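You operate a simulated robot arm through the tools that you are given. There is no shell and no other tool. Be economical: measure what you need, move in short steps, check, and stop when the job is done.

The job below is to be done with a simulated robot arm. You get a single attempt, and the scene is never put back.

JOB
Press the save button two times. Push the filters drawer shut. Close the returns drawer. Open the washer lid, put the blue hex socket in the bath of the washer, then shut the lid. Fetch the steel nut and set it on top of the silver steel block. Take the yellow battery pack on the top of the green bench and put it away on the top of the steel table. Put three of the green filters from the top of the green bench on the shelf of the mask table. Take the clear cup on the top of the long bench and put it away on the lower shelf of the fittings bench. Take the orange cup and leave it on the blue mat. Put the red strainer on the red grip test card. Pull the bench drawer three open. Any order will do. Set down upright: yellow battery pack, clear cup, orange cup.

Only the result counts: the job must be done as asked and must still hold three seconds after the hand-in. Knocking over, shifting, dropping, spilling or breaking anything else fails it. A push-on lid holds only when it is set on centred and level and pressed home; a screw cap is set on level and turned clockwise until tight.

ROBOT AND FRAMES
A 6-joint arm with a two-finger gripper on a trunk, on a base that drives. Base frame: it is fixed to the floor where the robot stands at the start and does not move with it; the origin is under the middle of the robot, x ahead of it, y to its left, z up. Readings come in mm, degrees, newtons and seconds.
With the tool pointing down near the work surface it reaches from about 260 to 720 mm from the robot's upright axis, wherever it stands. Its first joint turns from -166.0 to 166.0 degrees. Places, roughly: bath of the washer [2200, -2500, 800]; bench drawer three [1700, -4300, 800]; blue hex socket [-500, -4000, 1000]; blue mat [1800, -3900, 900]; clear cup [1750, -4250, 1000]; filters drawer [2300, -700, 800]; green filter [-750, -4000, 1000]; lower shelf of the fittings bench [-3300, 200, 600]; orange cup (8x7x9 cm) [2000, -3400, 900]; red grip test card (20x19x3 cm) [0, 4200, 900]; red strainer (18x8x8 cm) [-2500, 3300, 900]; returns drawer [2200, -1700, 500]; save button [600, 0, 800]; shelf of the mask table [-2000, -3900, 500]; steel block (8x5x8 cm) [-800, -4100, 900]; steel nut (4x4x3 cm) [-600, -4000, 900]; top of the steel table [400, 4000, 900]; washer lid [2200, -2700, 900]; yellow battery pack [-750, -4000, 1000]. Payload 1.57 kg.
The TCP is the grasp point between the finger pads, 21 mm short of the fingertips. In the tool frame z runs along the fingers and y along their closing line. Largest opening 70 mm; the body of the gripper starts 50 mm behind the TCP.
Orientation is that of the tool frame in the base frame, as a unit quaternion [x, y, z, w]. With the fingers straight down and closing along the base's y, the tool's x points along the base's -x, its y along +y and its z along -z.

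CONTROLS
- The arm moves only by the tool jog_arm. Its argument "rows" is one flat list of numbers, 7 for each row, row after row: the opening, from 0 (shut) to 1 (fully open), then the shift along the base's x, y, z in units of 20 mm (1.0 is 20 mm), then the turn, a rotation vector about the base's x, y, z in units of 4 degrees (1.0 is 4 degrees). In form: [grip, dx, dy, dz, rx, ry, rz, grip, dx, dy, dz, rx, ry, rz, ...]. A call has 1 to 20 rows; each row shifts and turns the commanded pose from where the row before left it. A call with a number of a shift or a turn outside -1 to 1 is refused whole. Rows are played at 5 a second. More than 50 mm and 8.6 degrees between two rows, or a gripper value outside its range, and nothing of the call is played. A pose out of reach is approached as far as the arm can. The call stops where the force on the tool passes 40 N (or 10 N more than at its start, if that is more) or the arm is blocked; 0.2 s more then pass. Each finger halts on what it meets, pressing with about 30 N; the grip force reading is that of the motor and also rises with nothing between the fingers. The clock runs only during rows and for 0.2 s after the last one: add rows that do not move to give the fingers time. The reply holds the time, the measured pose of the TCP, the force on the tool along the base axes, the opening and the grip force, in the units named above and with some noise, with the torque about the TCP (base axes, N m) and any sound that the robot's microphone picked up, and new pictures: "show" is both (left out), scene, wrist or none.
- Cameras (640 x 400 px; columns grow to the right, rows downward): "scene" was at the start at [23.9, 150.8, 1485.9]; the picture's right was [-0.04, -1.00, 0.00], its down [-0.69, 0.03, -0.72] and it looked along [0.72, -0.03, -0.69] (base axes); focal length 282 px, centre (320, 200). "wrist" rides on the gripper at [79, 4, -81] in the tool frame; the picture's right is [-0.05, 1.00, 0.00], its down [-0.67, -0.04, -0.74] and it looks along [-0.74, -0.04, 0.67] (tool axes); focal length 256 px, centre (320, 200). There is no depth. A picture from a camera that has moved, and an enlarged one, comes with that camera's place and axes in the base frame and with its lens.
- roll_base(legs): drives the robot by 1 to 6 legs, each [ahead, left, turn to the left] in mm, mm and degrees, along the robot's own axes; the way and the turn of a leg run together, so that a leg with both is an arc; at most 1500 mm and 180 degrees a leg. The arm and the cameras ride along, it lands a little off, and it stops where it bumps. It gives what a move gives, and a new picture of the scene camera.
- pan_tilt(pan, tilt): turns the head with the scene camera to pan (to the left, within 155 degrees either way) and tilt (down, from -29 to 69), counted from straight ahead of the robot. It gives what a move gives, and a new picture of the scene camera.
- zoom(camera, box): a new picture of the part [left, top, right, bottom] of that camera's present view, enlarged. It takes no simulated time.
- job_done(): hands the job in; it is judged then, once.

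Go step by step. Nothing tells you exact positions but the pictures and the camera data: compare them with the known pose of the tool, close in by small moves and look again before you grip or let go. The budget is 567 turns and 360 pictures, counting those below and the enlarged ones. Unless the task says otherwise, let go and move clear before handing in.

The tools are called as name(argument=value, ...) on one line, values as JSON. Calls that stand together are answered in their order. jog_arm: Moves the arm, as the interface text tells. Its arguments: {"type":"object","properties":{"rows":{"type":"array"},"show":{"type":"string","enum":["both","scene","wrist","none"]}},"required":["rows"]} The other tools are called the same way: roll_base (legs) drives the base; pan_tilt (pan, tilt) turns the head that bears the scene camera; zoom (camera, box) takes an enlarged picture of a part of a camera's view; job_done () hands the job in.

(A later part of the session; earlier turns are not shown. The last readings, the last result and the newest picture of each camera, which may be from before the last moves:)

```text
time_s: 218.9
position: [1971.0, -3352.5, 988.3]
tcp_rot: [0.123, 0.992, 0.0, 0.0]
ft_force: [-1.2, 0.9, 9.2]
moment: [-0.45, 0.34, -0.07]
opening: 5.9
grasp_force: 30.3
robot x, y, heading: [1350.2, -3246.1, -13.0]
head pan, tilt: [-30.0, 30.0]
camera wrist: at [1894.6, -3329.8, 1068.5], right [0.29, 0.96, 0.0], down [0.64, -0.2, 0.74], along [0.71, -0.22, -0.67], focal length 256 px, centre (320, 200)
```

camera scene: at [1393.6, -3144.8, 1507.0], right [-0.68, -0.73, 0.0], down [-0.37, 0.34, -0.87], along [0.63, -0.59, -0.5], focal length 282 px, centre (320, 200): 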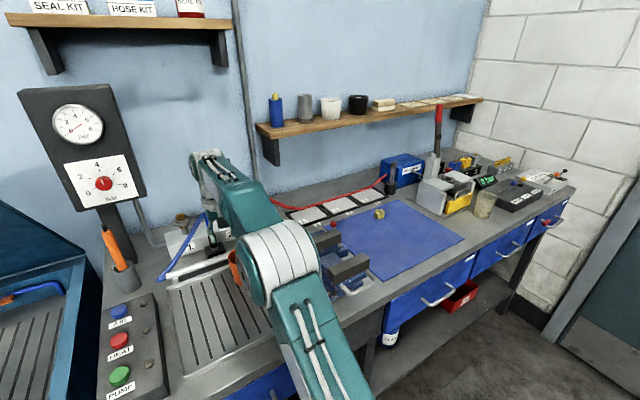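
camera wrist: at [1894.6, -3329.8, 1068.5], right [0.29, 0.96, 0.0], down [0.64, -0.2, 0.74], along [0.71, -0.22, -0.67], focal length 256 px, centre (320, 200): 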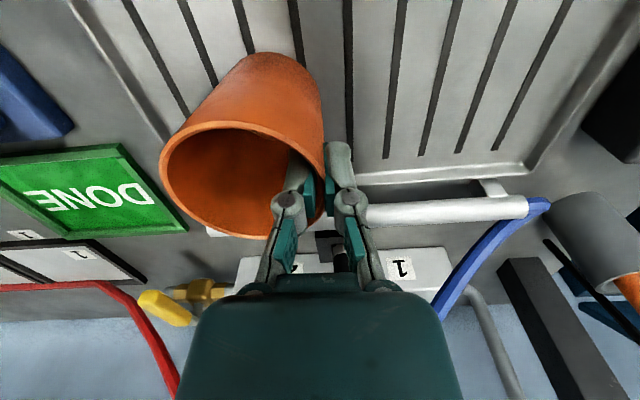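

Gripped. I lift 100 mm and look.

jog_arm(rows=[0, 0, 0, 0.5, 0, 0, 0, 0, 0, 0, 0.7, 0, 0, 0, 0, 0, 0, 0.9, 0, 0, 0, 0, 0, 0, 0.9, 0, 0, 0, 0, 0, 0, 0.9, 0, 0, 0, 0, 0, 0, 0.9, 0, 0, 0, 0, 0, 0, 0, 0, 0, 0])

```text
time_s: 220.5
position: [1971.1, -3353.2, 1082.3]
tcp_rot: [0.122, 0.992, -0.001, -0.001]
ft_force: [-0.3, -0.5, -0.4]
moment: [0.02, -0.01, 0.02]
opening: 6.2
grasp_force: 29.5
robot x, y, heading: [1344.9, -3247.9, -12.9]
head pan, tilt: [-30.0, 30.0]
camera scene: at [1393.4, -3144.8, 1507.0], right [-0.68, -0.73, 0.0], down [-0.37, 0.34, -0.87], along [0.63, -0.59, -0.5], focal length 282 px, centre (320, 200)
camera wrist: at [1894.8, -3330.1, 1164.0], right [0.29, 0.96, 0.0], down [0.64, -0.2, 0.74], along [0.71, -0.22, -0.67], focal length 256 px, centre (320, 200)
```

scene: 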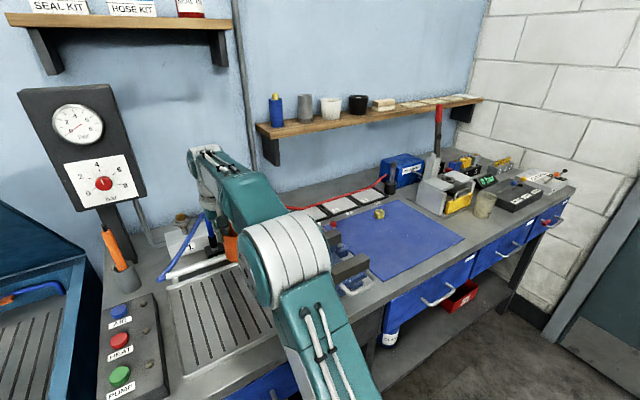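
wrist: 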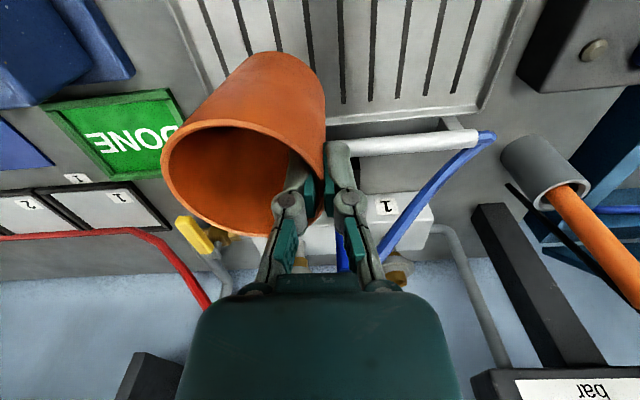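

Cup held upright. I raise a bit more, back off, slide right 540 mm and come forward to the mat.

jog_arm(rows=[0, 0, 0, 0.8, 0, 0, 0, 0, 0, 0, 0.8, 0, 0, 0], show="none")

roll_base(legs=[[-250, 0, 0], [0, -540, 0], [200, 0, 0]])

jog_arm(rows=[0, 0, 0, 0, 0, 0, 0], show="wrist")

```text
time_s: 221.1
position: [1971.5, -3353.1, 1115.4]
tcp_rot: [0.122, 0.993, 0.001, 0.0]
ft_force: [0.8, 0.2, -0.8]
moment: [0.01, -0.02, 0.01]
opening: 6.1
grasp_force: 29.6
robot x, y, heading: [1350.6, -3247.7, -13.2]
head pan, tilt: [-30.0, 30.0]
```

```text
time_s: 226.8
position: [1802.9, -3864.4, 1115.3]
tcp_rot: [0.121, 0.993, 0.0, 0.0]
ft_force: [-0.2, 0.2, -0.5]
moment: [0.04, -0.02, 0.03]
opening: 6.3
grasp_force: 30.0
robot x, y, heading: [1176.5, -3758.0, -13.0]
head pan, tilt: [-30.0, 30.0]
camera scene: at [1224.0, -3657.6, 1507.1], right [-0.68, -0.73, 0.0], down [-0.37, 0.34, -0.87], along [0.63, -0.59, -0.5], focal length 282 px, centre (320, 200)
```

scene: 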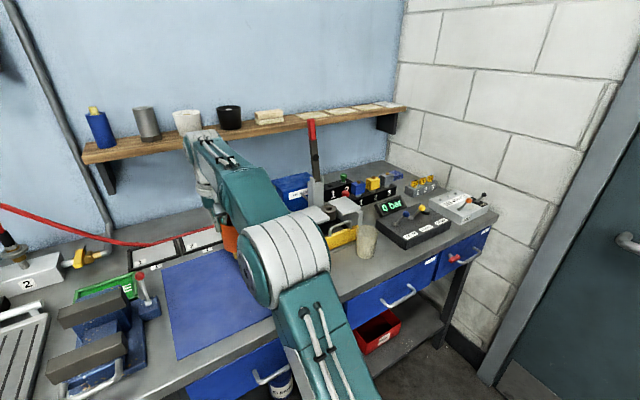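

```text
time_s: 227.2
position: [1801.8, -3863.4, 1115.9]
tcp_rot: [0.121, 0.993, 0.001, -0.001]
ft_force: [1.1, 0.5, -1.0]
moment: [0.02, -0.01, -0.01]
opening: 6.1
grasp_force: 29.8
robot x, y, heading: [1176.9, -3755.0, -13.0]
head pan, tilt: [-30.0, 30.0]
camera wrist: at [1725.7, -3840.3, 1196.3], right [0.29, 0.96, 0.0], down [0.64, -0.19, 0.74], along [0.71, -0.22, -0.67], focal length 256 px, centre (320, 200)
```

wrist: 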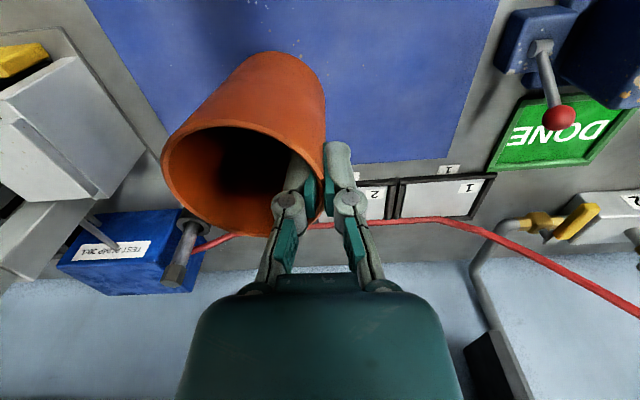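

The mat lies right under the cup (centre about (1797, -3873)); placing here keeps it well inside. I descend to z ≈ 1000.

jog_arm(rows=[0, 0, 0.3, -0.95, 0, 0, 0, 0, 0, 0.3, -0.95, 0, 0, 0, 0, 0, 0.3, -0.95, 0, 0, 0, 0, 0, 0, -0.95, 0, 0, 0, 0, 0, 0, -0.95, 0, 0, 0, 0, 0, 0, -0.95, 0, 0, 0, 0, 0, 0, 0, 0, 0, 0])

```text
time_s: 228.8
position: [1802.1, -3845.5, 1001.1]
tcp_rot: [0.121, 0.993, 0.0, 0.0]
ft_force: [-0.3, 0.3, -0.5]
moment: [0.05, 0.05, 0.01]
opening: 6.1
grasp_force: 29.9
robot x, y, heading: [1178.1, -3756.8, -12.9]
head pan, tilt: [-30.0, 30.0]
camera scene: at [1224.3, -3656.4, 1507.0], right [-0.68, -0.73, 0.0], down [-0.37, 0.34, -0.87], along [0.63, -0.59, -0.5], focal length 282 px, centre (320, 200)
camera wrist: at [1725.9, -3822.2, 1082.2], right [0.29, 0.96, 0.0], down [0.64, -0.19, 0.74], along [0.71, -0.22, -0.67], focal length 256 px, centre (320, 200)
```

scene: 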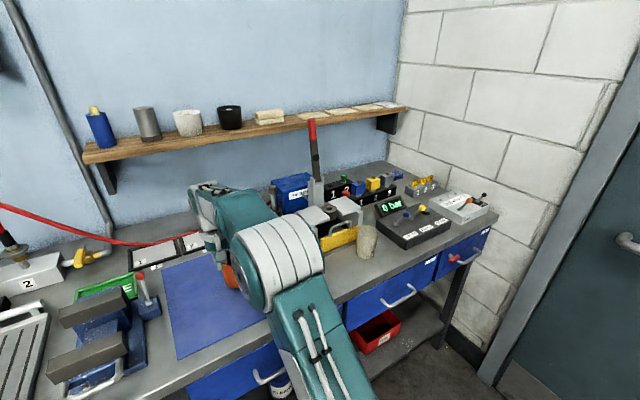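
wrist: 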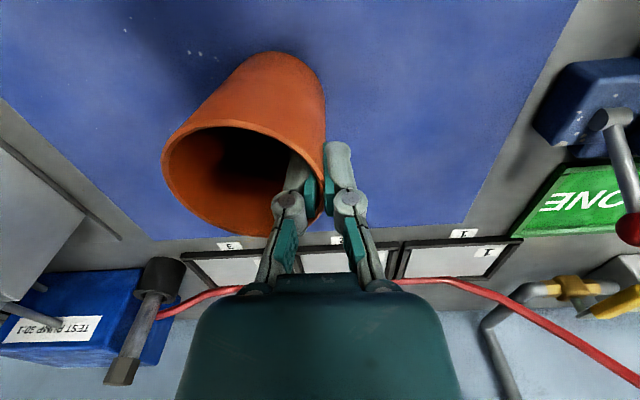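

Over the mat, clear around. I lower in small steps.

jog_arm(rows=[0, 0, 0, -0.2, 0, 0, 0, 0, 0, 0, -0.2, 0, 0, 0, 0, 0, 0, -0.2, 0, 0, 0], show="none")

jog_arm(rows=[0, 0, 0, -0.15, 0, 0, 0, 0, 0, 0, 0, 0, 0, 0], show="none")

jog_arm(rows=[0, 0, 0, -0.15, 0, 0, 0, 0, 0, 0, 0, 0, 0, 0], show="none")

```text
time_s: 229.6
position: [1801.4, -3845.6, 990.8]
tcp_rot: [0.121, 0.993, 0.001, 0.001]
ft_force: [-0.3, 0.2, -1.2]
moment: [0.0, -0.01, 0.02]
opening: 6.0
grasp_force: 30.3
robot x, y, heading: [1177.2, -3755.6, -13.0]
head pan, tilt: [-30.0, 30.0]
```

```text
time_s: 230.2
position: [1801.7, -3844.9, 987.1]
tcp_rot: [0.121, 0.993, 0.0, 0.001]
ft_force: [0.6, 3.9, 5.2]
moment: [0.0, 0.0, -0.05]
opening: 6.0
grasp_force: 29.7
robot x, y, heading: [1175.8, -3758.3, -12.9]
head pan, tilt: [-30.0, 30.0]
```

```text
time_s: 230.8
position: [1802.8, -3842.5, 986.5]
tcp_rot: [0.122, 0.993, 0.0, 0.002]
ft_force: [5.6, 13.9, 24.8]
moment: [-0.2, 0.19, -0.04]
opening: 6.3
grasp_force: 30.0
robot x, y, heading: [1178.3, -3757.9, -12.9]
head pan, tilt: [-30.0, 30.0]
```

The cup is on the mat. I ease 3 mm up to remove the load and open.

jog_arm(rows=[0, 0, 0, 0.15, 0, 0, 0, 0.2, 0, 0, 0, 0, 0, 0, 0.4, 0, 0, 0, 0, 0, 0, 0.5, 0, 0, 0, 0, 0, 0, 0.5, 0, 0, 0, 0, 0, 0], show="wrist")

```text
time_s: 232.0
position: [1802.2, -3845.1, 986.1]
tcp_rot: [0.121, 0.993, -0.001, 0.0]
ft_force: [-0.3, 0.7, -0.1]
moment: [0.03, 0.02, 0.0]
opening: 34.8
grasp_force: 0.2
robot x, y, heading: [1176.7, -3758.1, -13.0]
head pan, tilt: [-30.0, 30.0]
camera wrist: at [1725.6, -3822.4, 1067.5], right [0.29, 0.96, 0.0], down [0.64, -0.19, 0.74], along [0.71, -0.22, -0.67], focal length 256 px, centre (320, 200)
```

wrist: 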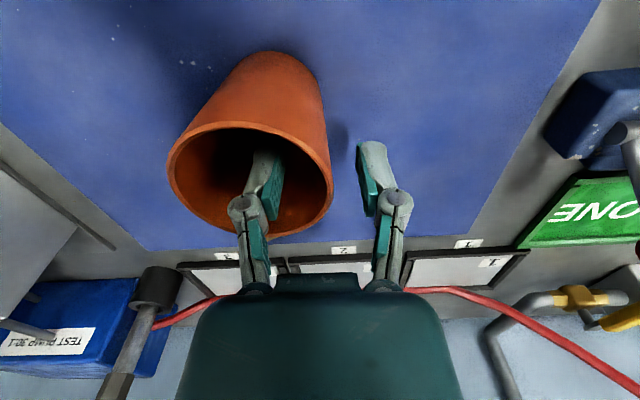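

Released; the cup stands upright on the mat. I lift straight up and look at it, and then at the rest of the bench.

jog_arm(rows=[0.5, 0, 0, 0.8, 0, 0, 0, 0.5, 0, 0, 0.9, 0, 0, 0, 0.5, 0, 0, 0.9, 0, 0, 0, 0.5, 0, 0, 0.9, 0, 0, 0, 0.5, -0.5, 0, 0.9, 0, 0, 0, 0.5, -0.9, 0.2, 0.3, 0, 0, 0, 0.5, -0.9, 0.2, 0, 0, 0, 0, 0.5, -0.9, 0.2, 0, 0, 0, 0, 0.5, -0.9, 0.2, 0, 0, 0, 0, 0.5, -0.9, 0.2, 0, 0, 0, 0, 0.5, -0.9, 0.2, 0, 0, 0, 0, 0.5, -0.9, 0.2, 0, 0, 0, 0, 0.5, -0.9, 0.2, 0, 0, 0, 0], show="scene")

```text
time_s: 234.8
position: [1648.0, -3813.4, 1081.5]
tcp_rot: [0.122, 0.993, 0.0, 0.0]
ft_force: [-0.3, 0.0, -0.5]
moment: [-0.05, -0.03, -0.02]
opening: 34.9
grasp_force: 0.1
robot x, y, heading: [1177.7, -3761.4, -13.1]
head pan, tilt: [-30.0, 30.0]
camera scene: at [1223.3, -3656.4, 1507.0], right [-0.68, -0.73, 0.0], down [-0.37, 0.34, -0.87], along [0.63, -0.59, -0.5], focal length 282 px, centre (320, 200)
```

scene: 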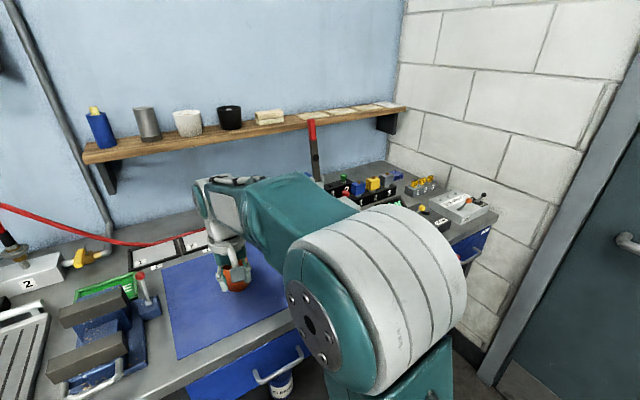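

The cup stands on the mat. Next I look at the bench drawers' labels.

pan_tilt(pan=-60, tilt=40)

```text
time_s: 235.8
position: [1647.9, -3813.5, 1080.1]
tcp_rot: [0.12, 0.993, 0.0, -0.001]
ft_force: [-0.1, -0.3, 1.1]
moment: [0.01, -0.01, 0.02]
opening: 35.2
grasp_force: 0.0
robot x, y, heading: [1177.6, -3756.2, -13.2]
head pan, tilt: [-60.0, 40.0]
camera scene: at [1182.1, -3676.0, 1491.8], right [-0.96, -0.29, 0.0], down [-0.19, 0.61, -0.77], along [0.22, -0.73, -0.64], focal length 282 px, centre (320, 200)
```

scene: 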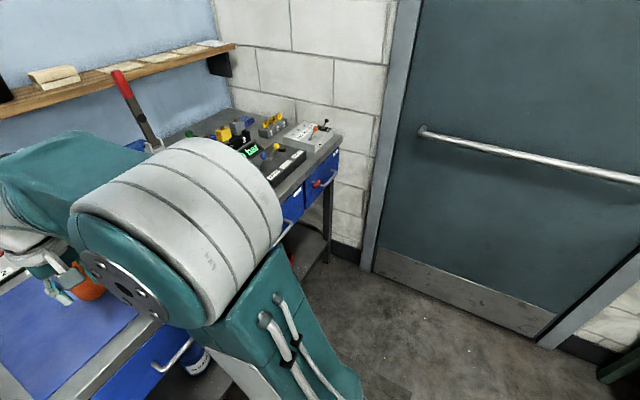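

The arm blocks the view; I back off 500 mm and look again.

roll_base(legs=[[-500, 0, 0]])

pan_tilt(pan=-25, tilt=25)

zoom(camera="scene", box=[60, 160, 380, 360])

```text
time_s: 238.7
position: [1159.0, -3700.9, 1081.3]
tcp_rot: [0.119, 0.993, -0.001, 0.0]
ft_force: [-0.2, 0.1, -1.0]
moment: [0.01, 0.02, 0.0]
opening: 34.7
grasp_force: 0.0
robot x, y, heading: [686.5, -3645.9, -12.6]
head pan, tilt: [-60.0, 40.0]
camera scene: at [691.9, -3564.3, 1491.7], right [-0.95, -0.3, 0.0], down [-0.19, 0.61, -0.77], along [0.23, -0.73, -0.64], focal length 282 px, centre (320, 200)
```

scene: 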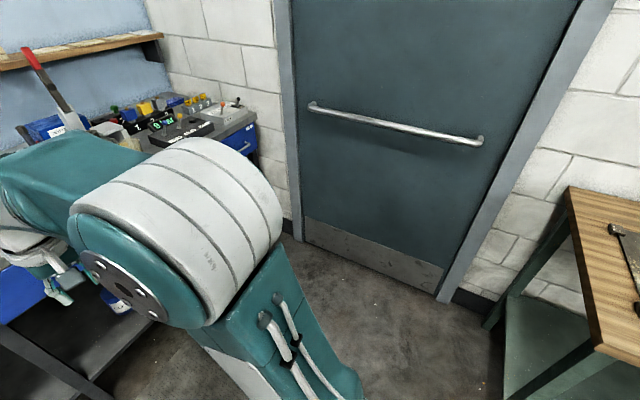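

```text
time_s: 239.7
position: [1158.1, -3700.2, 1081.1]
tcp_rot: [0.12, 0.993, -0.001, -0.001]
ft_force: [-0.2, -0.6, 1.5]
moment: [-0.01, 0.0, 0.0]
opening: 35.0
grasp_force: 0.0
robot x, y, heading: [694.0, -3646.6, -12.7]
head pan, tilt: [-25.0, 25.0]
camera scene: at [739.5, -3539.5, 1514.9], right [-0.61, -0.79, 0.0], down [-0.34, 0.26, -0.91], along [0.72, -0.56, -0.42], focal length 282 px, centre (320, 200)
```

scene: 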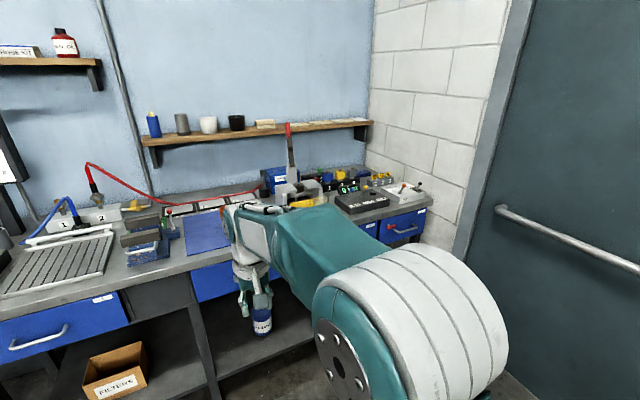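

```text
2.00 times, centred on (220, 260) of scene
camera zoom: at [739.5, -3539.5, 1514.9], right [-0.61, -0.79, 0.0], down [-0.34, 0.26, -0.91], along [0.72, -0.56, -0.42], focal length 563 px, centre (520, 80)
```

zoom: 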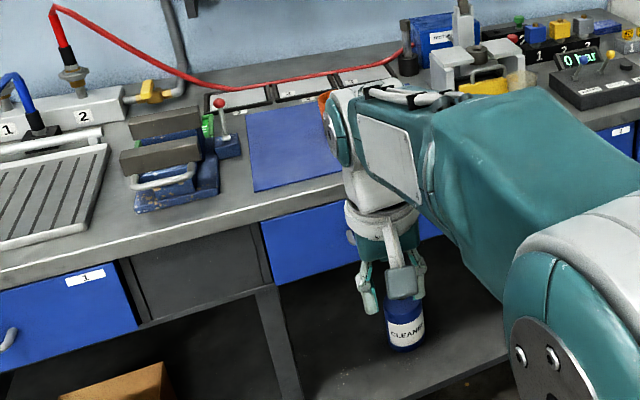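

Drawer 1 is at the left; three should be near y ≈ -4250. I drive to face it and read its label.

roll_base(legs=[[0, -403, 0], [380, 0, 0]])

pan_tilt(pan=0, tilt=45)

```text
time_s: 244.2
position: [1435.5, -4176.9, 1081.6]
tcp_rot: [0.12, 0.993, 0.001, 0.0]
ft_force: [0.3, -0.3, 0.0]
moment: [-0.01, -0.01, 0.02]
opening: 34.7
grasp_force: 0.0
robot x, y, heading: [969.6, -4121.1, -12.7]
head pan, tilt: [-25.0, 25.0]
camera scene: at [1017.1, -4016.7, 1515.0], right [-0.61, -0.79, 0.0], down [-0.34, 0.26, -0.91], along [0.72, -0.55, -0.42], focal length 282 px, centre (320, 200)
```

scene: 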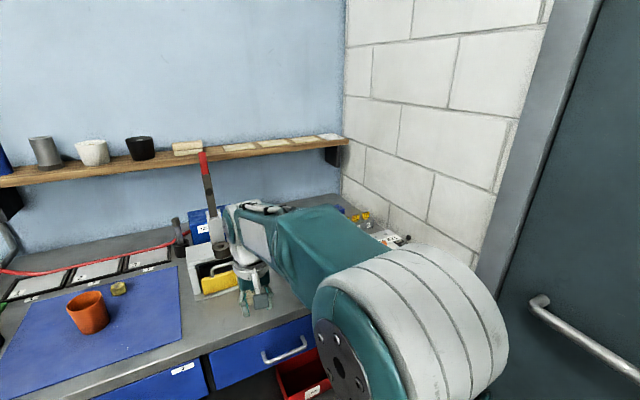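

```text
time_s: 245.1
position: [1435.8, -4178.0, 1081.0]
tcp_rot: [0.12, 0.993, 0.0, 0.001]
ft_force: [-0.6, 0.2, -0.5]
moment: [-0.04, 0.02, -0.03]
opening: 34.9
grasp_force: 0.0
robot x, y, heading: [969.0, -4120.0, -12.8]
head pan, tilt: [0.0, 45.0]
camera scene: at [1023.6, -3978.1, 1484.4], right [-0.22, -0.98, 0.0], down [-0.69, 0.16, -0.71], along [0.69, -0.16, -0.71], focal length 282 px, centre (320, 200)
```

scene: 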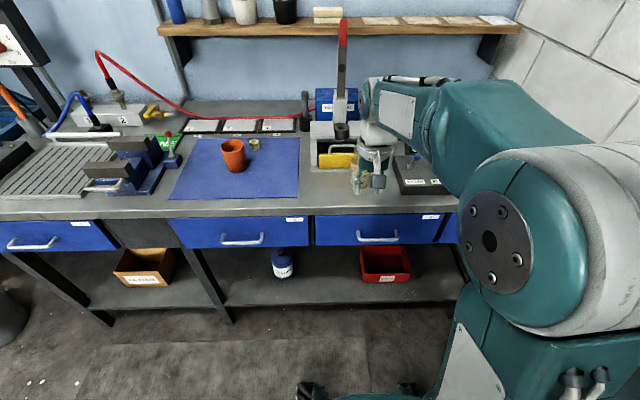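

zoom(camera="scene", box=[300, 140, 480, 260])

zoom(camera="scene", box=[0, 200, 320, 290])

```text
3.33 times, centred on (390, 200) of scene
camera zoom: at [1023.6, -3978.1, 1484.4], right [-0.22, -0.98, 0.0], down [-0.69, 0.16, -0.71], along [0.69, -0.16, -0.71], focal length 939 px, centre (87, 200)
```

zoom: 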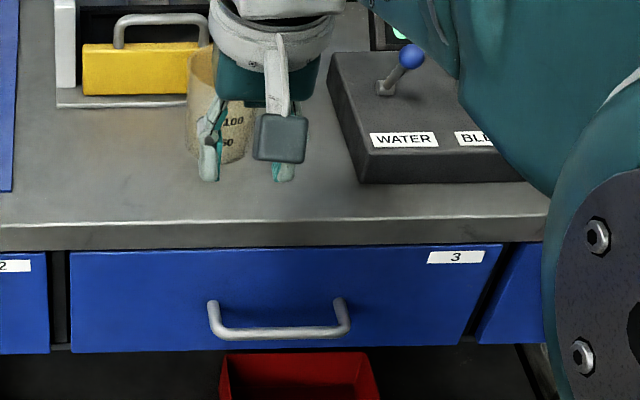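

```text
2.00 times, centred on (160, 245) of scene
camera zoom: at [1023.6, -3978.1, 1484.4], right [-0.22, -0.98, 0.0], down [-0.69, 0.16, -0.71], along [0.69, -0.16, -0.71], focal length 563 px, centre (640, 110)
```

zoom: 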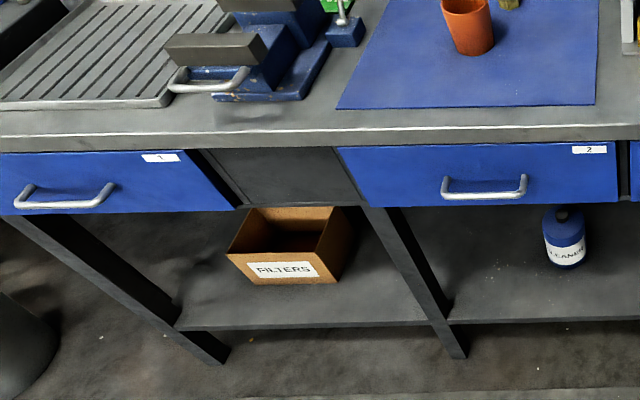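

Drawer 3 confirmed; its bar is near (1505, -4276, 775). I'll hook it with closed fingers from above: first hover with a slight forward pitch.

jog_arm(rows=[0, 0.52, -0.94, -0.81, -0.156, -0.683, 0, 0, 0.52, -0.94, -0.81, -0.156, -0.683, 0, 0, 0.52, -0.94, -0.81, -0.156, -0.683, 0, 0, 0.52, -0.94, -0.81, -0.156, -0.683, 0, 0, 0.52, -0.94, -0.81, -0.156, -0.683, 0, 0, 0, 0, -0.9, 0, 0, 0, 0, 0, 0, -0.9, 0, 0, 0, 0, 0, 0, -0.9, 0, 0, 0, 0, 0, 0, 0, 0, 0, 0])

```text
time_s: 247.1
position: [1486.8, -4271.1, 945.7]
tcp_rot: [0.118, 0.986, -0.012, 0.121]
ft_force: [0.0, -0.4, 0.2]
moment: [0.0, 0.0, -0.01]
opening: 0.1
grasp_force: 28.5
robot x, y, heading: [966.1, -4124.3, -12.9]
head pan, tilt: [0.0, 45.0]
camera scene: at [1023.9, -3978.3, 1484.4], right [-0.22, -0.98, 0.0], down [-0.69, 0.16, -0.71], along [0.69, -0.16, -0.71], focal length 282 px, centre (320, 200)
camera wrist: at [1394.6, -4245.2, 1005.2], right [0.29, 0.96, 0.02], down [0.44, -0.15, 0.88], along [0.85, -0.25, -0.47], focal length 256 px, centre (320, 200)
```

scene: 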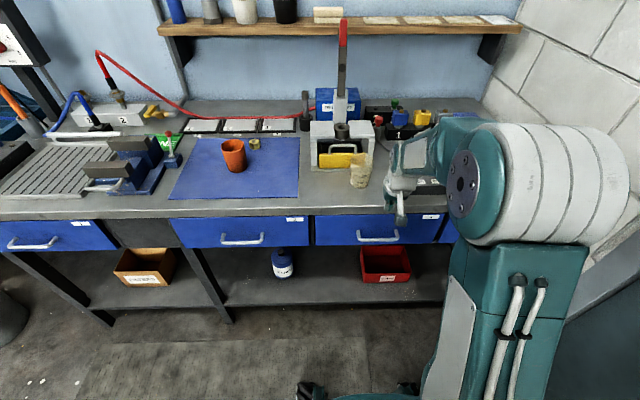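
wrist: 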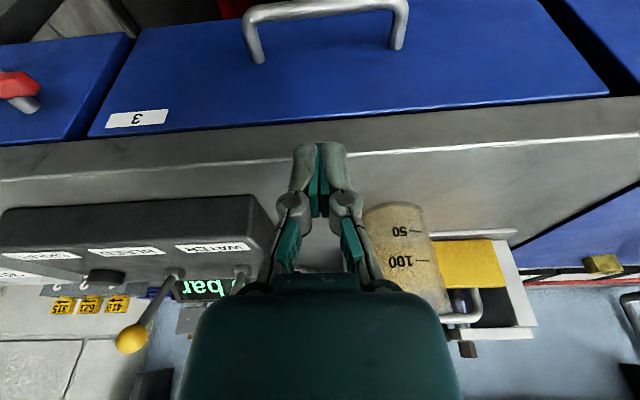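

The bar lies about 15 mm ahead of the TCP and 35 mm off the drawer face. I move 30 mm forward and descend until the tips are just above the bar.

jog_arm(rows=[0, 0.72, -0.16, -0.9, 0, 0, 0, 0, 0.72, -0.16, -0.9, 0, 0, 0, 0, 0, 0, -0.9, 0, 0, 0, 0, 0, 0, -0.9, 0, 0, 0, 0, 0, 0, -0.9, 0, 0, 0, 0, 0, 0, -0.9, 0, 0, 0, 0, 0, 0, 0, 0, 0, 0], show="wrist")

```text
time_s: 248.7
position: [1516.7, -4278.4, 836.8]
tcp_rot: [0.118, 0.985, -0.013, 0.121]
ft_force: [0.3, 0.1, 0.2]
moment: [0.0, 0.03, 0.02]
opening: 0.0
grasp_force: 28.7
robot x, y, heading: [967.2, -4120.4, -12.7]
head pan, tilt: [0.0, 45.0]
camera wrist: at [1422.9, -4251.9, 896.7], right [0.29, 0.96, 0.02], down [0.44, -0.15, 0.88], along [0.85, -0.25, -0.47], focal length 256 px, centre (320, 200)
```

wrist: 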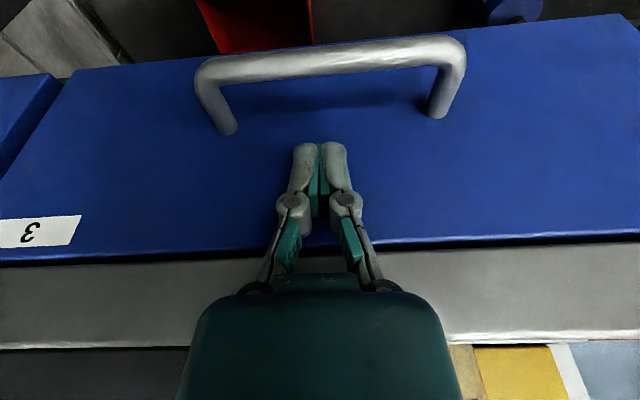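

The bar is at x ≈ 1503, z ≈ 771, and the fingers are lined up in the gap. I lower 56 mm.

jog_arm(rows=[0, 0, 0, -0.7, 0, 0, 0, 0, 0, 0, -0.7, 0, 0, 0, 0, 0, 0, -0.7, 0, 0, 0, 0, 0, 0, -0.7, 0, 0, 0, 0, 0, 0, 0, 0, 0, 0], show="wrist")

```text
time_s: 249.1
position: [1515.8, -4279.2, 833.6]
tcp_rot: [0.118, 0.985, -0.013, 0.125]
ft_force: [-20.3, 5.2, 21.2]
moment: [0.13, -1.13, 0.29]
opening: 0.0
grasp_force: 28.7
robot x, y, heading: [968.2, -4124.9, -12.7]
head pan, tilt: [0.0, 45.0]
stopped in row 2: the force on the tool passed its limit at 63 N (the readings are from after the stop); the commanded pose is now the measured one
camera wrist: at [1423.0, -4251.9, 891.9], right [0.29, 0.96, 0.02], down [0.44, -0.15, 0.89], along [0.85, -0.25, -0.46], focal length 256 px, centre (320, 200)
```

wrist: 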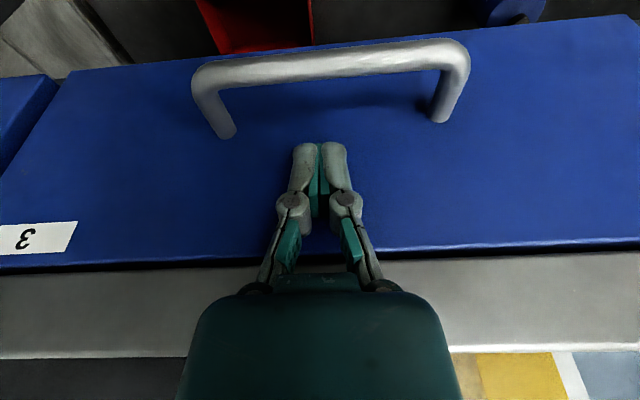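

The knuckles touched the bench edge. I back up, pitch the hand 20° more so it leans clear of the edge, and try again.

jog_arm(rows=[0, -0.5, 0.1, 0.8, 0, 0, 0, 0, -0.3, 0.06, 0.7, 0, 0, 0, 0, 0, 0, 0, -0.222, -0.975, 0, 0, 0, 0, 0, -0.222, -0.975, 0, 0, 0, 0, 0, -0.222, -0.975, 0, 0, 0, 0, 0, -0.222, -0.975, 0, 0, 0, 0, 0, -0.222, -0.975, 0, 0, 0, 0, 0, 0, 0, 0], show="wrist")

```text
time_s: 250.9
position: [1500.3, -4279.5, 862.2]
tcp_rot: [0.119, 0.959, -0.037, 0.256]
ft_force: [0.0, 0.5, -0.1]
moment: [-0.02, 0.0, -0.01]
opening: 0.0
grasp_force: 28.4
out of reach, approached as far as the arm can: row 7
robot x, y, heading: [966.3, -4123.8, -12.8]
head pan, tilt: [0.0, 45.0]
camera wrist: at [1396.3, -4248.6, 891.6], right [0.29, 0.96, 0.01], down [0.19, -0.07, 0.98], along [0.94, -0.28, -0.21], focal length 256 px, centre (320, 200)
```

wrist: 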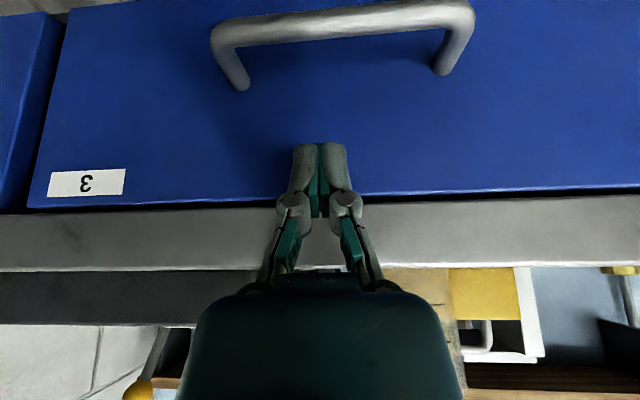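

jog_arm(rows=[0, 0.23, -0.05, -0.9, 0, 0, 0, 0, 0.23, -0.05, -0.9, 0, 0, 0, 0, 0.24, -0.06, -0.9, 0, 0, 0, 0, 0, 0, 0, 0, 0, 0], show="wrist")

```text
time_s: 251.9
position: [1511.6, -4280.3, 827.1]
tcp_rot: [0.118, 0.959, -0.036, 0.255]
ft_force: [-0.4, 0.6, 0.4]
moment: [-0.01, -0.01, 0.01]
opening: 0.0
grasp_force: 28.5
out of reach, approached as far as the arm can: row 2, 3
robot x, y, heading: [971.1, -4121.6, -12.9]
head pan, tilt: [0.0, 45.0]
camera wrist: at [1405.8, -4250.0, 857.9], right [0.29, 0.96, 0.02], down [0.2, -0.08, 0.98], along [0.94, -0.28, -0.21], focal length 256 px, centre (320, 200)
```

wrist: 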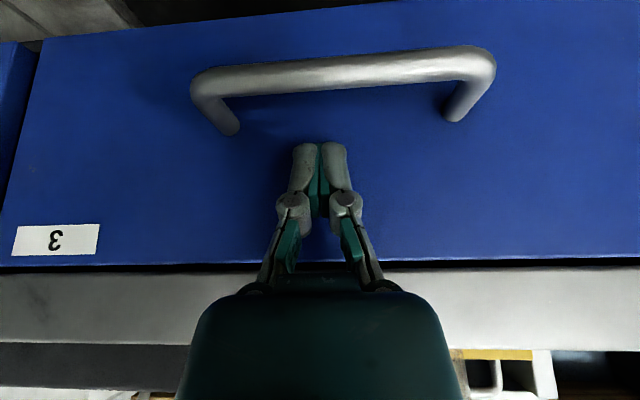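

I'm near the wrist singularity here, so I raise the hand, back the base 130 mm, and reach out farther instead.

jog_arm(rows=[0, 0, 0, 0.8, 0, 0, 0, 0, 0, 0, 0.8, 0, 0, 0], show="none")

roll_base(legs=[[-130, 0, 0]])

jog_arm(rows=[0, 0.9, -0.2, 0, 0, 0, 0, 0, 0.9, -0.2, 0, 0, 0, 0, 0, 0.9, -0.2, 0, 0, 0, 0, 0, 0.9, -0.2, 0, 0, 0, 0, 0, 0.9, -0.2, 0, 0, 0, 0, 0, 0.9, -0.2, 0, 0, 0, 0, 0, 0, 0, 0, 0, 0, 0], show="wrist")

```text
time_s: 252.5
position: [1511.6, -4280.3, 844.9]
tcp_rot: [0.118, 0.959, -0.035, 0.255]
ft_force: [-0.1, 0.0, 0.7]
moment: [0.0, 0.02, 0.0]
opening: 0.1
grasp_force: 29.0
out of reach, approached as far as the arm can: row 1, 2
robot x, y, heading: [966.7, -4119.6, -12.8]
head pan, tilt: [0.0, 45.0]
```

```text
time_s: 253.8
position: [1384.9, -4251.1, 845.0]
tcp_rot: [0.118, 0.959, -0.036, 0.256]
ft_force: [-0.3, 0.0, 0.7]
moment: [-0.04, -0.01, 0.02]
opening: 0.1
grasp_force: 28.0
robot x, y, heading: [840.4, -4097.6, -12.8]
head pan, tilt: [0.0, 45.0]
camera scene: at [898.2, -3950.1, 1484.4], right [-0.22, -0.98, 0.0], down [-0.69, 0.16, -0.71], along [0.69, -0.16, -0.71], focal length 282 px, centre (320, 200)
```

scene: 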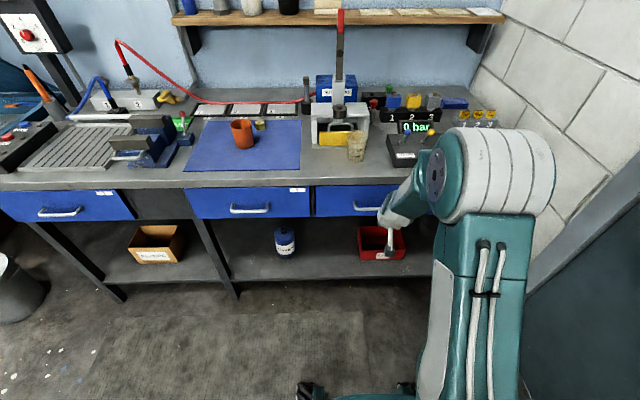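

```text
time_s: 255.4
position: [1492.3, -4276.1, 845.7]
tcp_rot: [0.118, 0.959, -0.036, 0.256]
ft_force: [0.8, -0.3, -1.1]
moment: [0.01, 0.01, 0.0]
opening: 0.2
grasp_force: 28.6
robot x, y, heading: [839.4, -4092.8, -12.7]
head pan, tilt: [0.0, 45.0]
camera wrist: at [1387.6, -4244.9, 875.3], right [0.29, 0.96, 0.02], down [0.19, -0.08, 0.98], along [0.94, -0.28, -0.21], focal length 256 px, centre (320, 200)
```

wrist: 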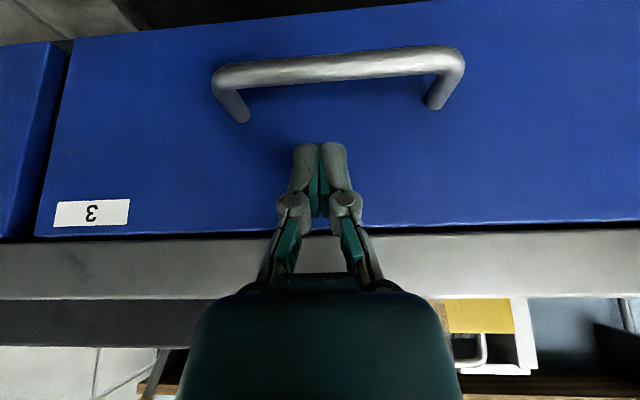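

jog_arm(rows=[0, 0.65, -0.12, -0.8, 0, 0, 0, 0, 0.65, -0.12, -0.8, 0, 0, 0, 0, 0, 0, -0.5, 0, 0, 0, 0, 0, 0, 0, 0, 0, 0], show="wrist")

```text
time_s: 256.0
position: [1512.2, -4279.6, 814.6]
tcp_rot: [0.118, 0.96, -0.036, 0.25]
ft_force: [-8.2, 2.4, 1.9]
moment: [0.01, 0.05, 0.04]
opening: 0.0
grasp_force: 28.0
robot x, y, heading: [838.7, -4097.3, -12.7]
head pan, tilt: [0.0, 45.0]
stopped in row 3: the force on the tool passed its limit at 56 N (the readings are from after the stop); the commanded pose is now the measured one
camera wrist: at [1407.7, -4248.5, 846.0], right [0.29, 0.96, 0.02], down [0.2, -0.08, 0.98], along [0.94, -0.28, -0.22], focal length 256 px, centre (320, 200)
```

wrist: 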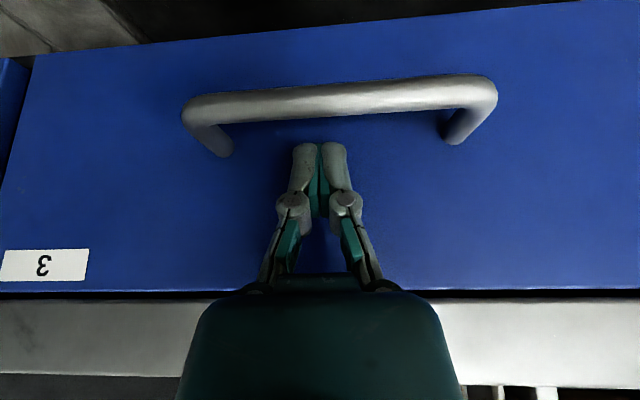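

The tips touched the drawer face (x ≈ 1529); the bar is at x ≈ 1498, z ≈ 783. I back 2 mm and descend 24 mm into the gap.

jog_arm(rows=[0, -0.12, 0.03, 0, 0, 0, 0, 0, 0, 0, -0.4, 0, 0, 0, 0, 0, 0, -0.4, 0, 0, 0, 0, 0, 0, -0.4, 0, 0, 0], show="wrist")

```text
time_s: 257.0
position: [1511.6, -4278.8, 791.3]
tcp_rot: [0.118, 0.96, -0.036, 0.252]
ft_force: [-0.4, -0.2, -0.7]
moment: [0.01, -0.04, -0.02]
opening: 0.0
grasp_force: 28.7
robot x, y, heading: [845.8, -4093.6, -13.0]
head pan, tilt: [0.0, 45.0]
camera wrist: at [1406.6, -4248.2, 822.6], right [0.29, 0.96, 0.02], down [0.2, -0.08, 0.98], along [0.94, -0.28, -0.21], focal length 256 px, centre (320, 200)
```

wrist: 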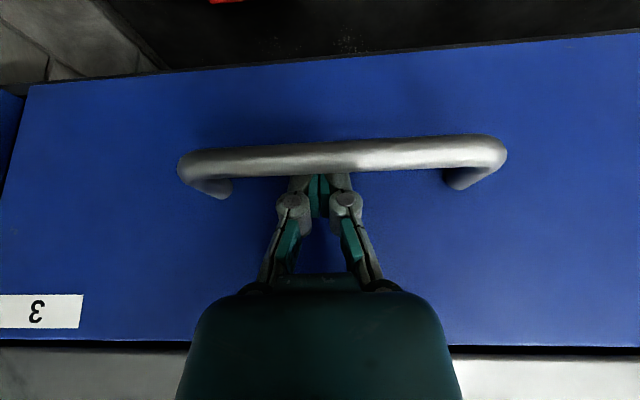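

The tips are behind the bar. I go 6 mm deeper and pull back 80 mm.

jog_arm(rows=[0, 0, 0, -0.3, 0, 0, 0, 0, -0.5, 0.11, 0, 0, 0, 0, 0, -0.5, 0.11, 0, 0, 0, 0, 0, -0.5, 0.11, 0, 0, 0, 0, 0, -0.5, 0.11, 0, 0, 0, 0, 0, -0.5, 0.11, 0, 0, 0, 0, 0, -0.5, 0.11, 0, 0, 0, 0, 0, -0.5, 0.11, 0, 0, 0, 0, 0, -0.5, 0.11, 0, 0, 0, 0])

```text
time_s: 259.0
position: [1429.5, -4260.9, 784.8]
tcp_rot: [0.117, 0.96, -0.036, 0.251]
ft_force: [1.0, -1.3, -0.6]
moment: [0.0, 0.0, 0.03]
opening: 0.0
grasp_force: 28.4
robot x, y, heading: [840.2, -4095.7, -12.9]
head pan, tilt: [0.0, 45.0]
camera scene: at [898.9, -3950.3, 1484.4], right [-0.22, -0.98, 0.0], down [-0.69, 0.16, -0.71], along [0.69, -0.16, -0.71], focal length 282 px, centre (320, 200)
camera wrist: at [1325.8, -4230.4, 816.1], right [0.29, 0.96, 0.02], down [0.2, -0.08, 0.98], along [0.94, -0.28, -0.22], focal length 256 px, centre (320, 200)
```

scene: 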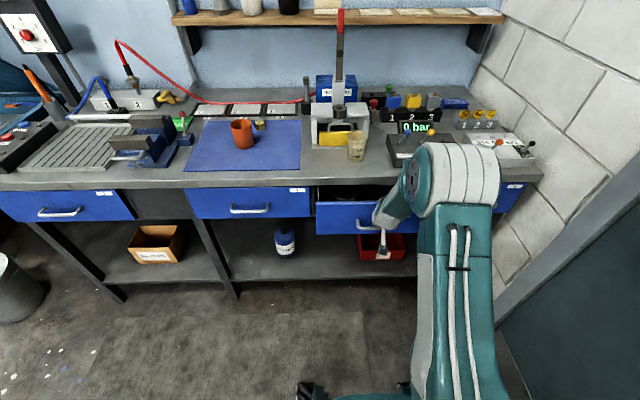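
wrist: 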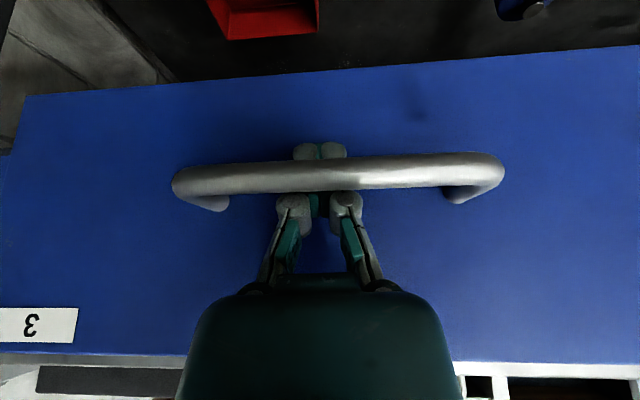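

The drawer is opening easily. I pull on with the base, 150 mm backward.

roll_base(legs=[[-150, 0, 0]])

```text
time_s: 260.4
position: [1285.4, -4228.0, 784.2]
tcp_rot: [0.119, 0.96, -0.035, 0.251]
ft_force: [-1.9, 0.6, -0.8]
moment: [0.01, 0.06, 0.01]
opening: 0.0
grasp_force: 29.1
robot x, y, heading: [697.2, -4060.4, -12.8]
head pan, tilt: [0.0, 45.0]
camera scene: at [752.7, -3917.1, 1484.4], right [-0.22, -0.98, 0.0], down [-0.69, 0.16, -0.71], along [0.69, -0.16, -0.71], focal length 282 px, centre (320, 200)
```

scene: 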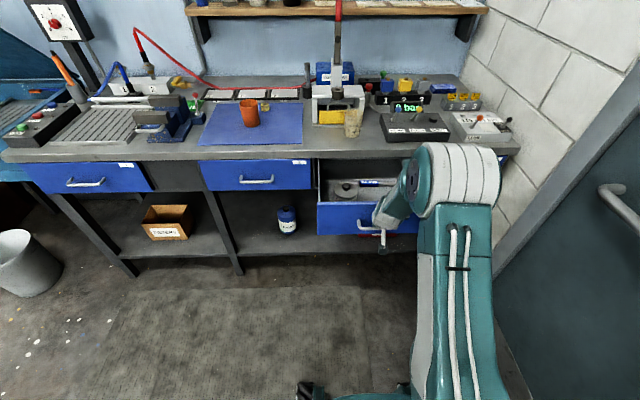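

It is well open; I pull another 80 mm to be sure it is near the full travel.

roll_base(legs=[[-80, 0, 0]])

```text
time_s: 261.5
position: [1206.6, -4210.3, 785.2]
tcp_rot: [0.118, 0.96, -0.036, 0.25]
ft_force: [-2.1, 0.0, -1.0]
moment: [0.0, 0.04, 0.06]
opening: 0.0
grasp_force: 28.3
robot x, y, heading: [615.6, -4043.1, -12.8]
head pan, tilt: [0.0, 45.0]
camera scene: at [675.1, -3899.2, 1484.4], right [-0.22, -0.98, 0.0], down [-0.69, 0.16, -0.71], along [0.69, -0.16, -0.71], focal length 282 px, centre (320, 200)
```

scene: 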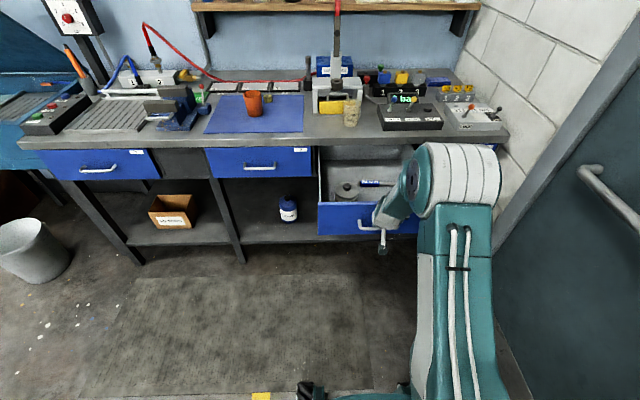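

zoom(camera="scene", box=[280, 110, 440, 260])

zoom(camera="wrist", box=[0, 0, 640, 400])

```text
2.67 times, centred on (360, 185) of scene
camera zoom: at [675.1, -3899.2, 1484.4], right [-0.22, -0.98, 0.0], down [-0.69, 0.16, -0.71], along [0.69, -0.16, -0.71], focal length 751 px, centre (213, 240)
```

zoom: 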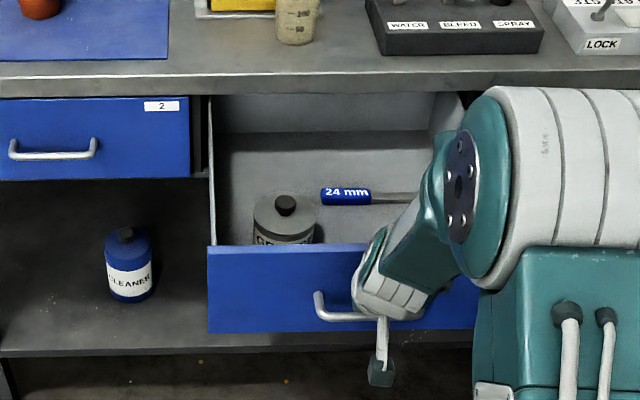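

```text
1.00 times, centred on (320, 200) of wrist (not enlarged: the box is as wide or as high as the picture)
camera zoom: at [1101.5, -4179.2, 816.3], right [0.29, 0.96, 0.02], down [0.2, -0.08, 0.98], along [0.94, -0.28, -0.22], focal length 256 px, centre (320, 200)
```

zoom: 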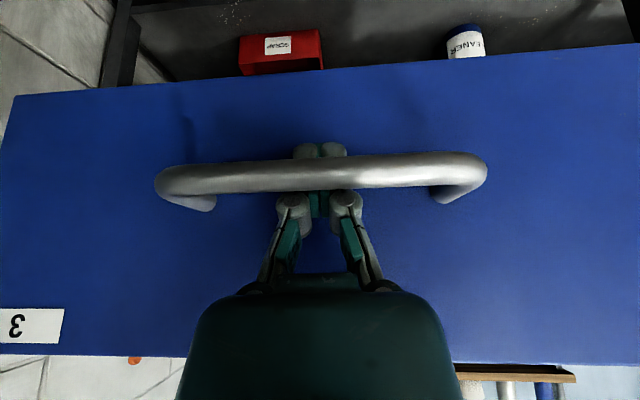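

Nearly fully out, about 300 mm. I unhook upward, then level the hand.

jog_arm(rows=[0, 0.15, -0.03, 0, 0, 0, 0, 0, 0, 0, 0.6, 0, 0, 0, 0, 0, 0, 0.9, 0, 0, 0, 0, 0, 0, 0.9, 0, 0, 0, 0, 0, 0, 0.9, 0, 0, 0, 0, 0, 0, 0.9, 0, 0, 0, 0, 0, 0, 0.9, 0.2, 0.9, 0, 0, 0, 0, 0.9, 0.2, 0.9, 0, 0, 0, 0, 0.9, 0.2, 0.9, 0, 0, 0, 0, 0.9, 0.2, 0.9, 0, 0, 0, 0, 0.9, 0.2, 0.9, 0, 0, 0, 0, 0.9, 0.2, 0.9, 0, 0, 0, 0, 0.9, 0.2, 0.9, 0, 0, 0, 0, 0.9, 0.2, 0.9, 0])

```text
time_s: 264.5
position: [1208.9, -4211.3, 1013.5]
tcp_rot: [0.119, 0.993, -0.011, -0.004]
ft_force: [0.4, -0.4, 0.2]
moment: [-0.01, -0.05, -0.04]
opening: 0.2
grasp_force: 28.2
robot x, y, heading: [614.9, -4043.8, -12.8]
head pan, tilt: [0.0, 45.0]
camera scene: at [675.2, -3899.4, 1484.4], right [-0.22, -0.98, 0.0], down [-0.69, 0.16, -0.71], along [0.69, -0.16, -0.71], focal length 282 px, centre (320, 200)
camera wrist: at [1133.5, -4186.4, 1094.2], right [0.29, 0.96, -0.02], down [0.65, -0.18, 0.74], along [0.71, -0.23, -0.67], focal length 256 px, centre (320, 200)
```

scene: 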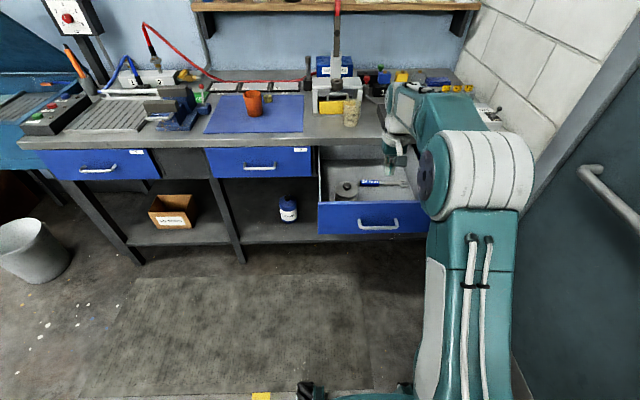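
wrist: 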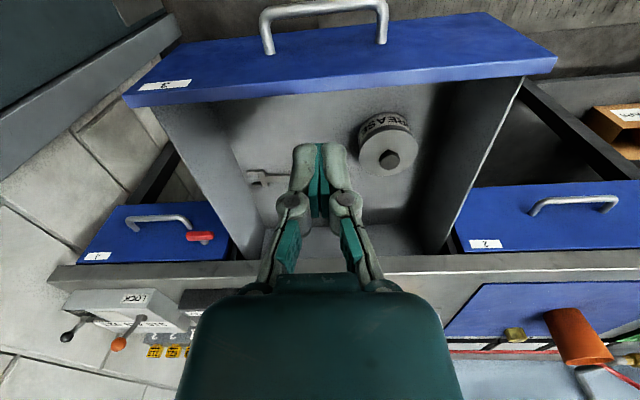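

Drawer three is open. I retract the hand, move north away from the bench, turn to face south and slide west to the green bench.

jog_arm(rows=[0, -0.9, 0.2, 0.4, 0, 0, 0, 0, -0.9, 0.2, 0.4, 0, 0, 0, 0, -0.9, 0.2, 0.4, 0, 0, 0, 0, -0.9, 0.2, 0.4, 0, 0, 0, 0, -0.9, 0.2, 0.4, 0, 0, 0, 0, -0.9, 0.2, 0.4, 0, 0, 0, 0, -0.9, 0.2, 0.4, 0, 0, 0, 0, -0.9, 0.2, 0.4, 0, 0, 0], show="none")

roll_base(legs=[[0, 650, 0], [0, 0, -77.2]])

pan_tilt(pan=-40, tilt=30)

```text
time_s: 266.3
position: [1064.4, -4178.4, 1077.0]
tcp_rot: [0.118, 0.993, -0.012, -0.003]
ft_force: [-0.1, 0.0, 0.0]
moment: [0.01, 0.06, 0.0]
opening: 0.0
grasp_force: 28.0
robot x, y, heading: [619.4, -4043.0, -12.5]
head pan, tilt: [0.0, 45.0]
```

```text
time_s: 273.2
position: [727.2, -3878.1, 1077.1]
tcp_rot: [0.712, 0.702, -0.007, -0.009]
ft_force: [0.7, 0.6, -0.2]
moment: [-0.01, -0.02, -0.04]
opening: 0.0
grasp_force: 28.8
robot x, y, heading: [760.2, -3412.7, -90.1]
head pan, tilt: [0.0, 45.0]
camera scene: at [915.6, -3435.8, 1484.4], right [-1.0, 0.0, 0.0], down [0.0, 0.71, -0.71], along [0.0, -0.71, -0.71], focal length 282 px, centre (320, 200)
```

scene: 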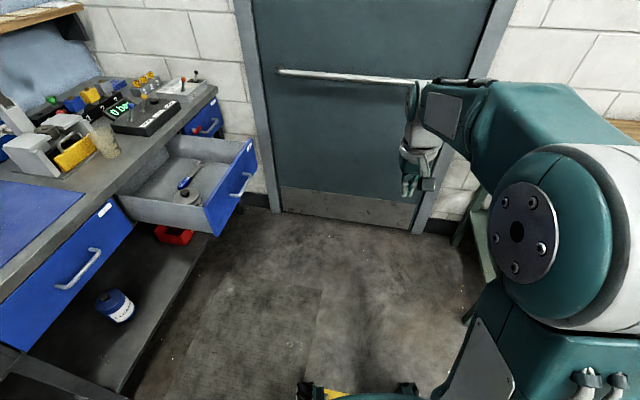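

```text
time_s: 274.3
position: [727.7, -3877.3, 1077.8]
tcp_rot: [0.713, 0.702, -0.006, -0.009]
ft_force: [0.4, -0.6, -0.4]
moment: [0.01, -0.03, 0.01]
opening: 0.0
grasp_force: 28.7
robot x, y, heading: [761.2, -3410.2, -90.0]
head pan, tilt: [-40.0, 30.0]
camera scene: at [857.5, -3423.9, 1507.0], right [-0.77, 0.64, 0.0], down [0.32, 0.38, -0.87], along [-0.56, -0.66, -0.5], focal length 282 px, centre (320, 200)
```

scene: 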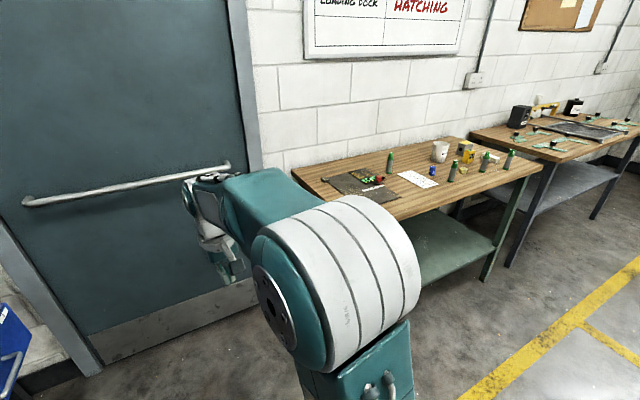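

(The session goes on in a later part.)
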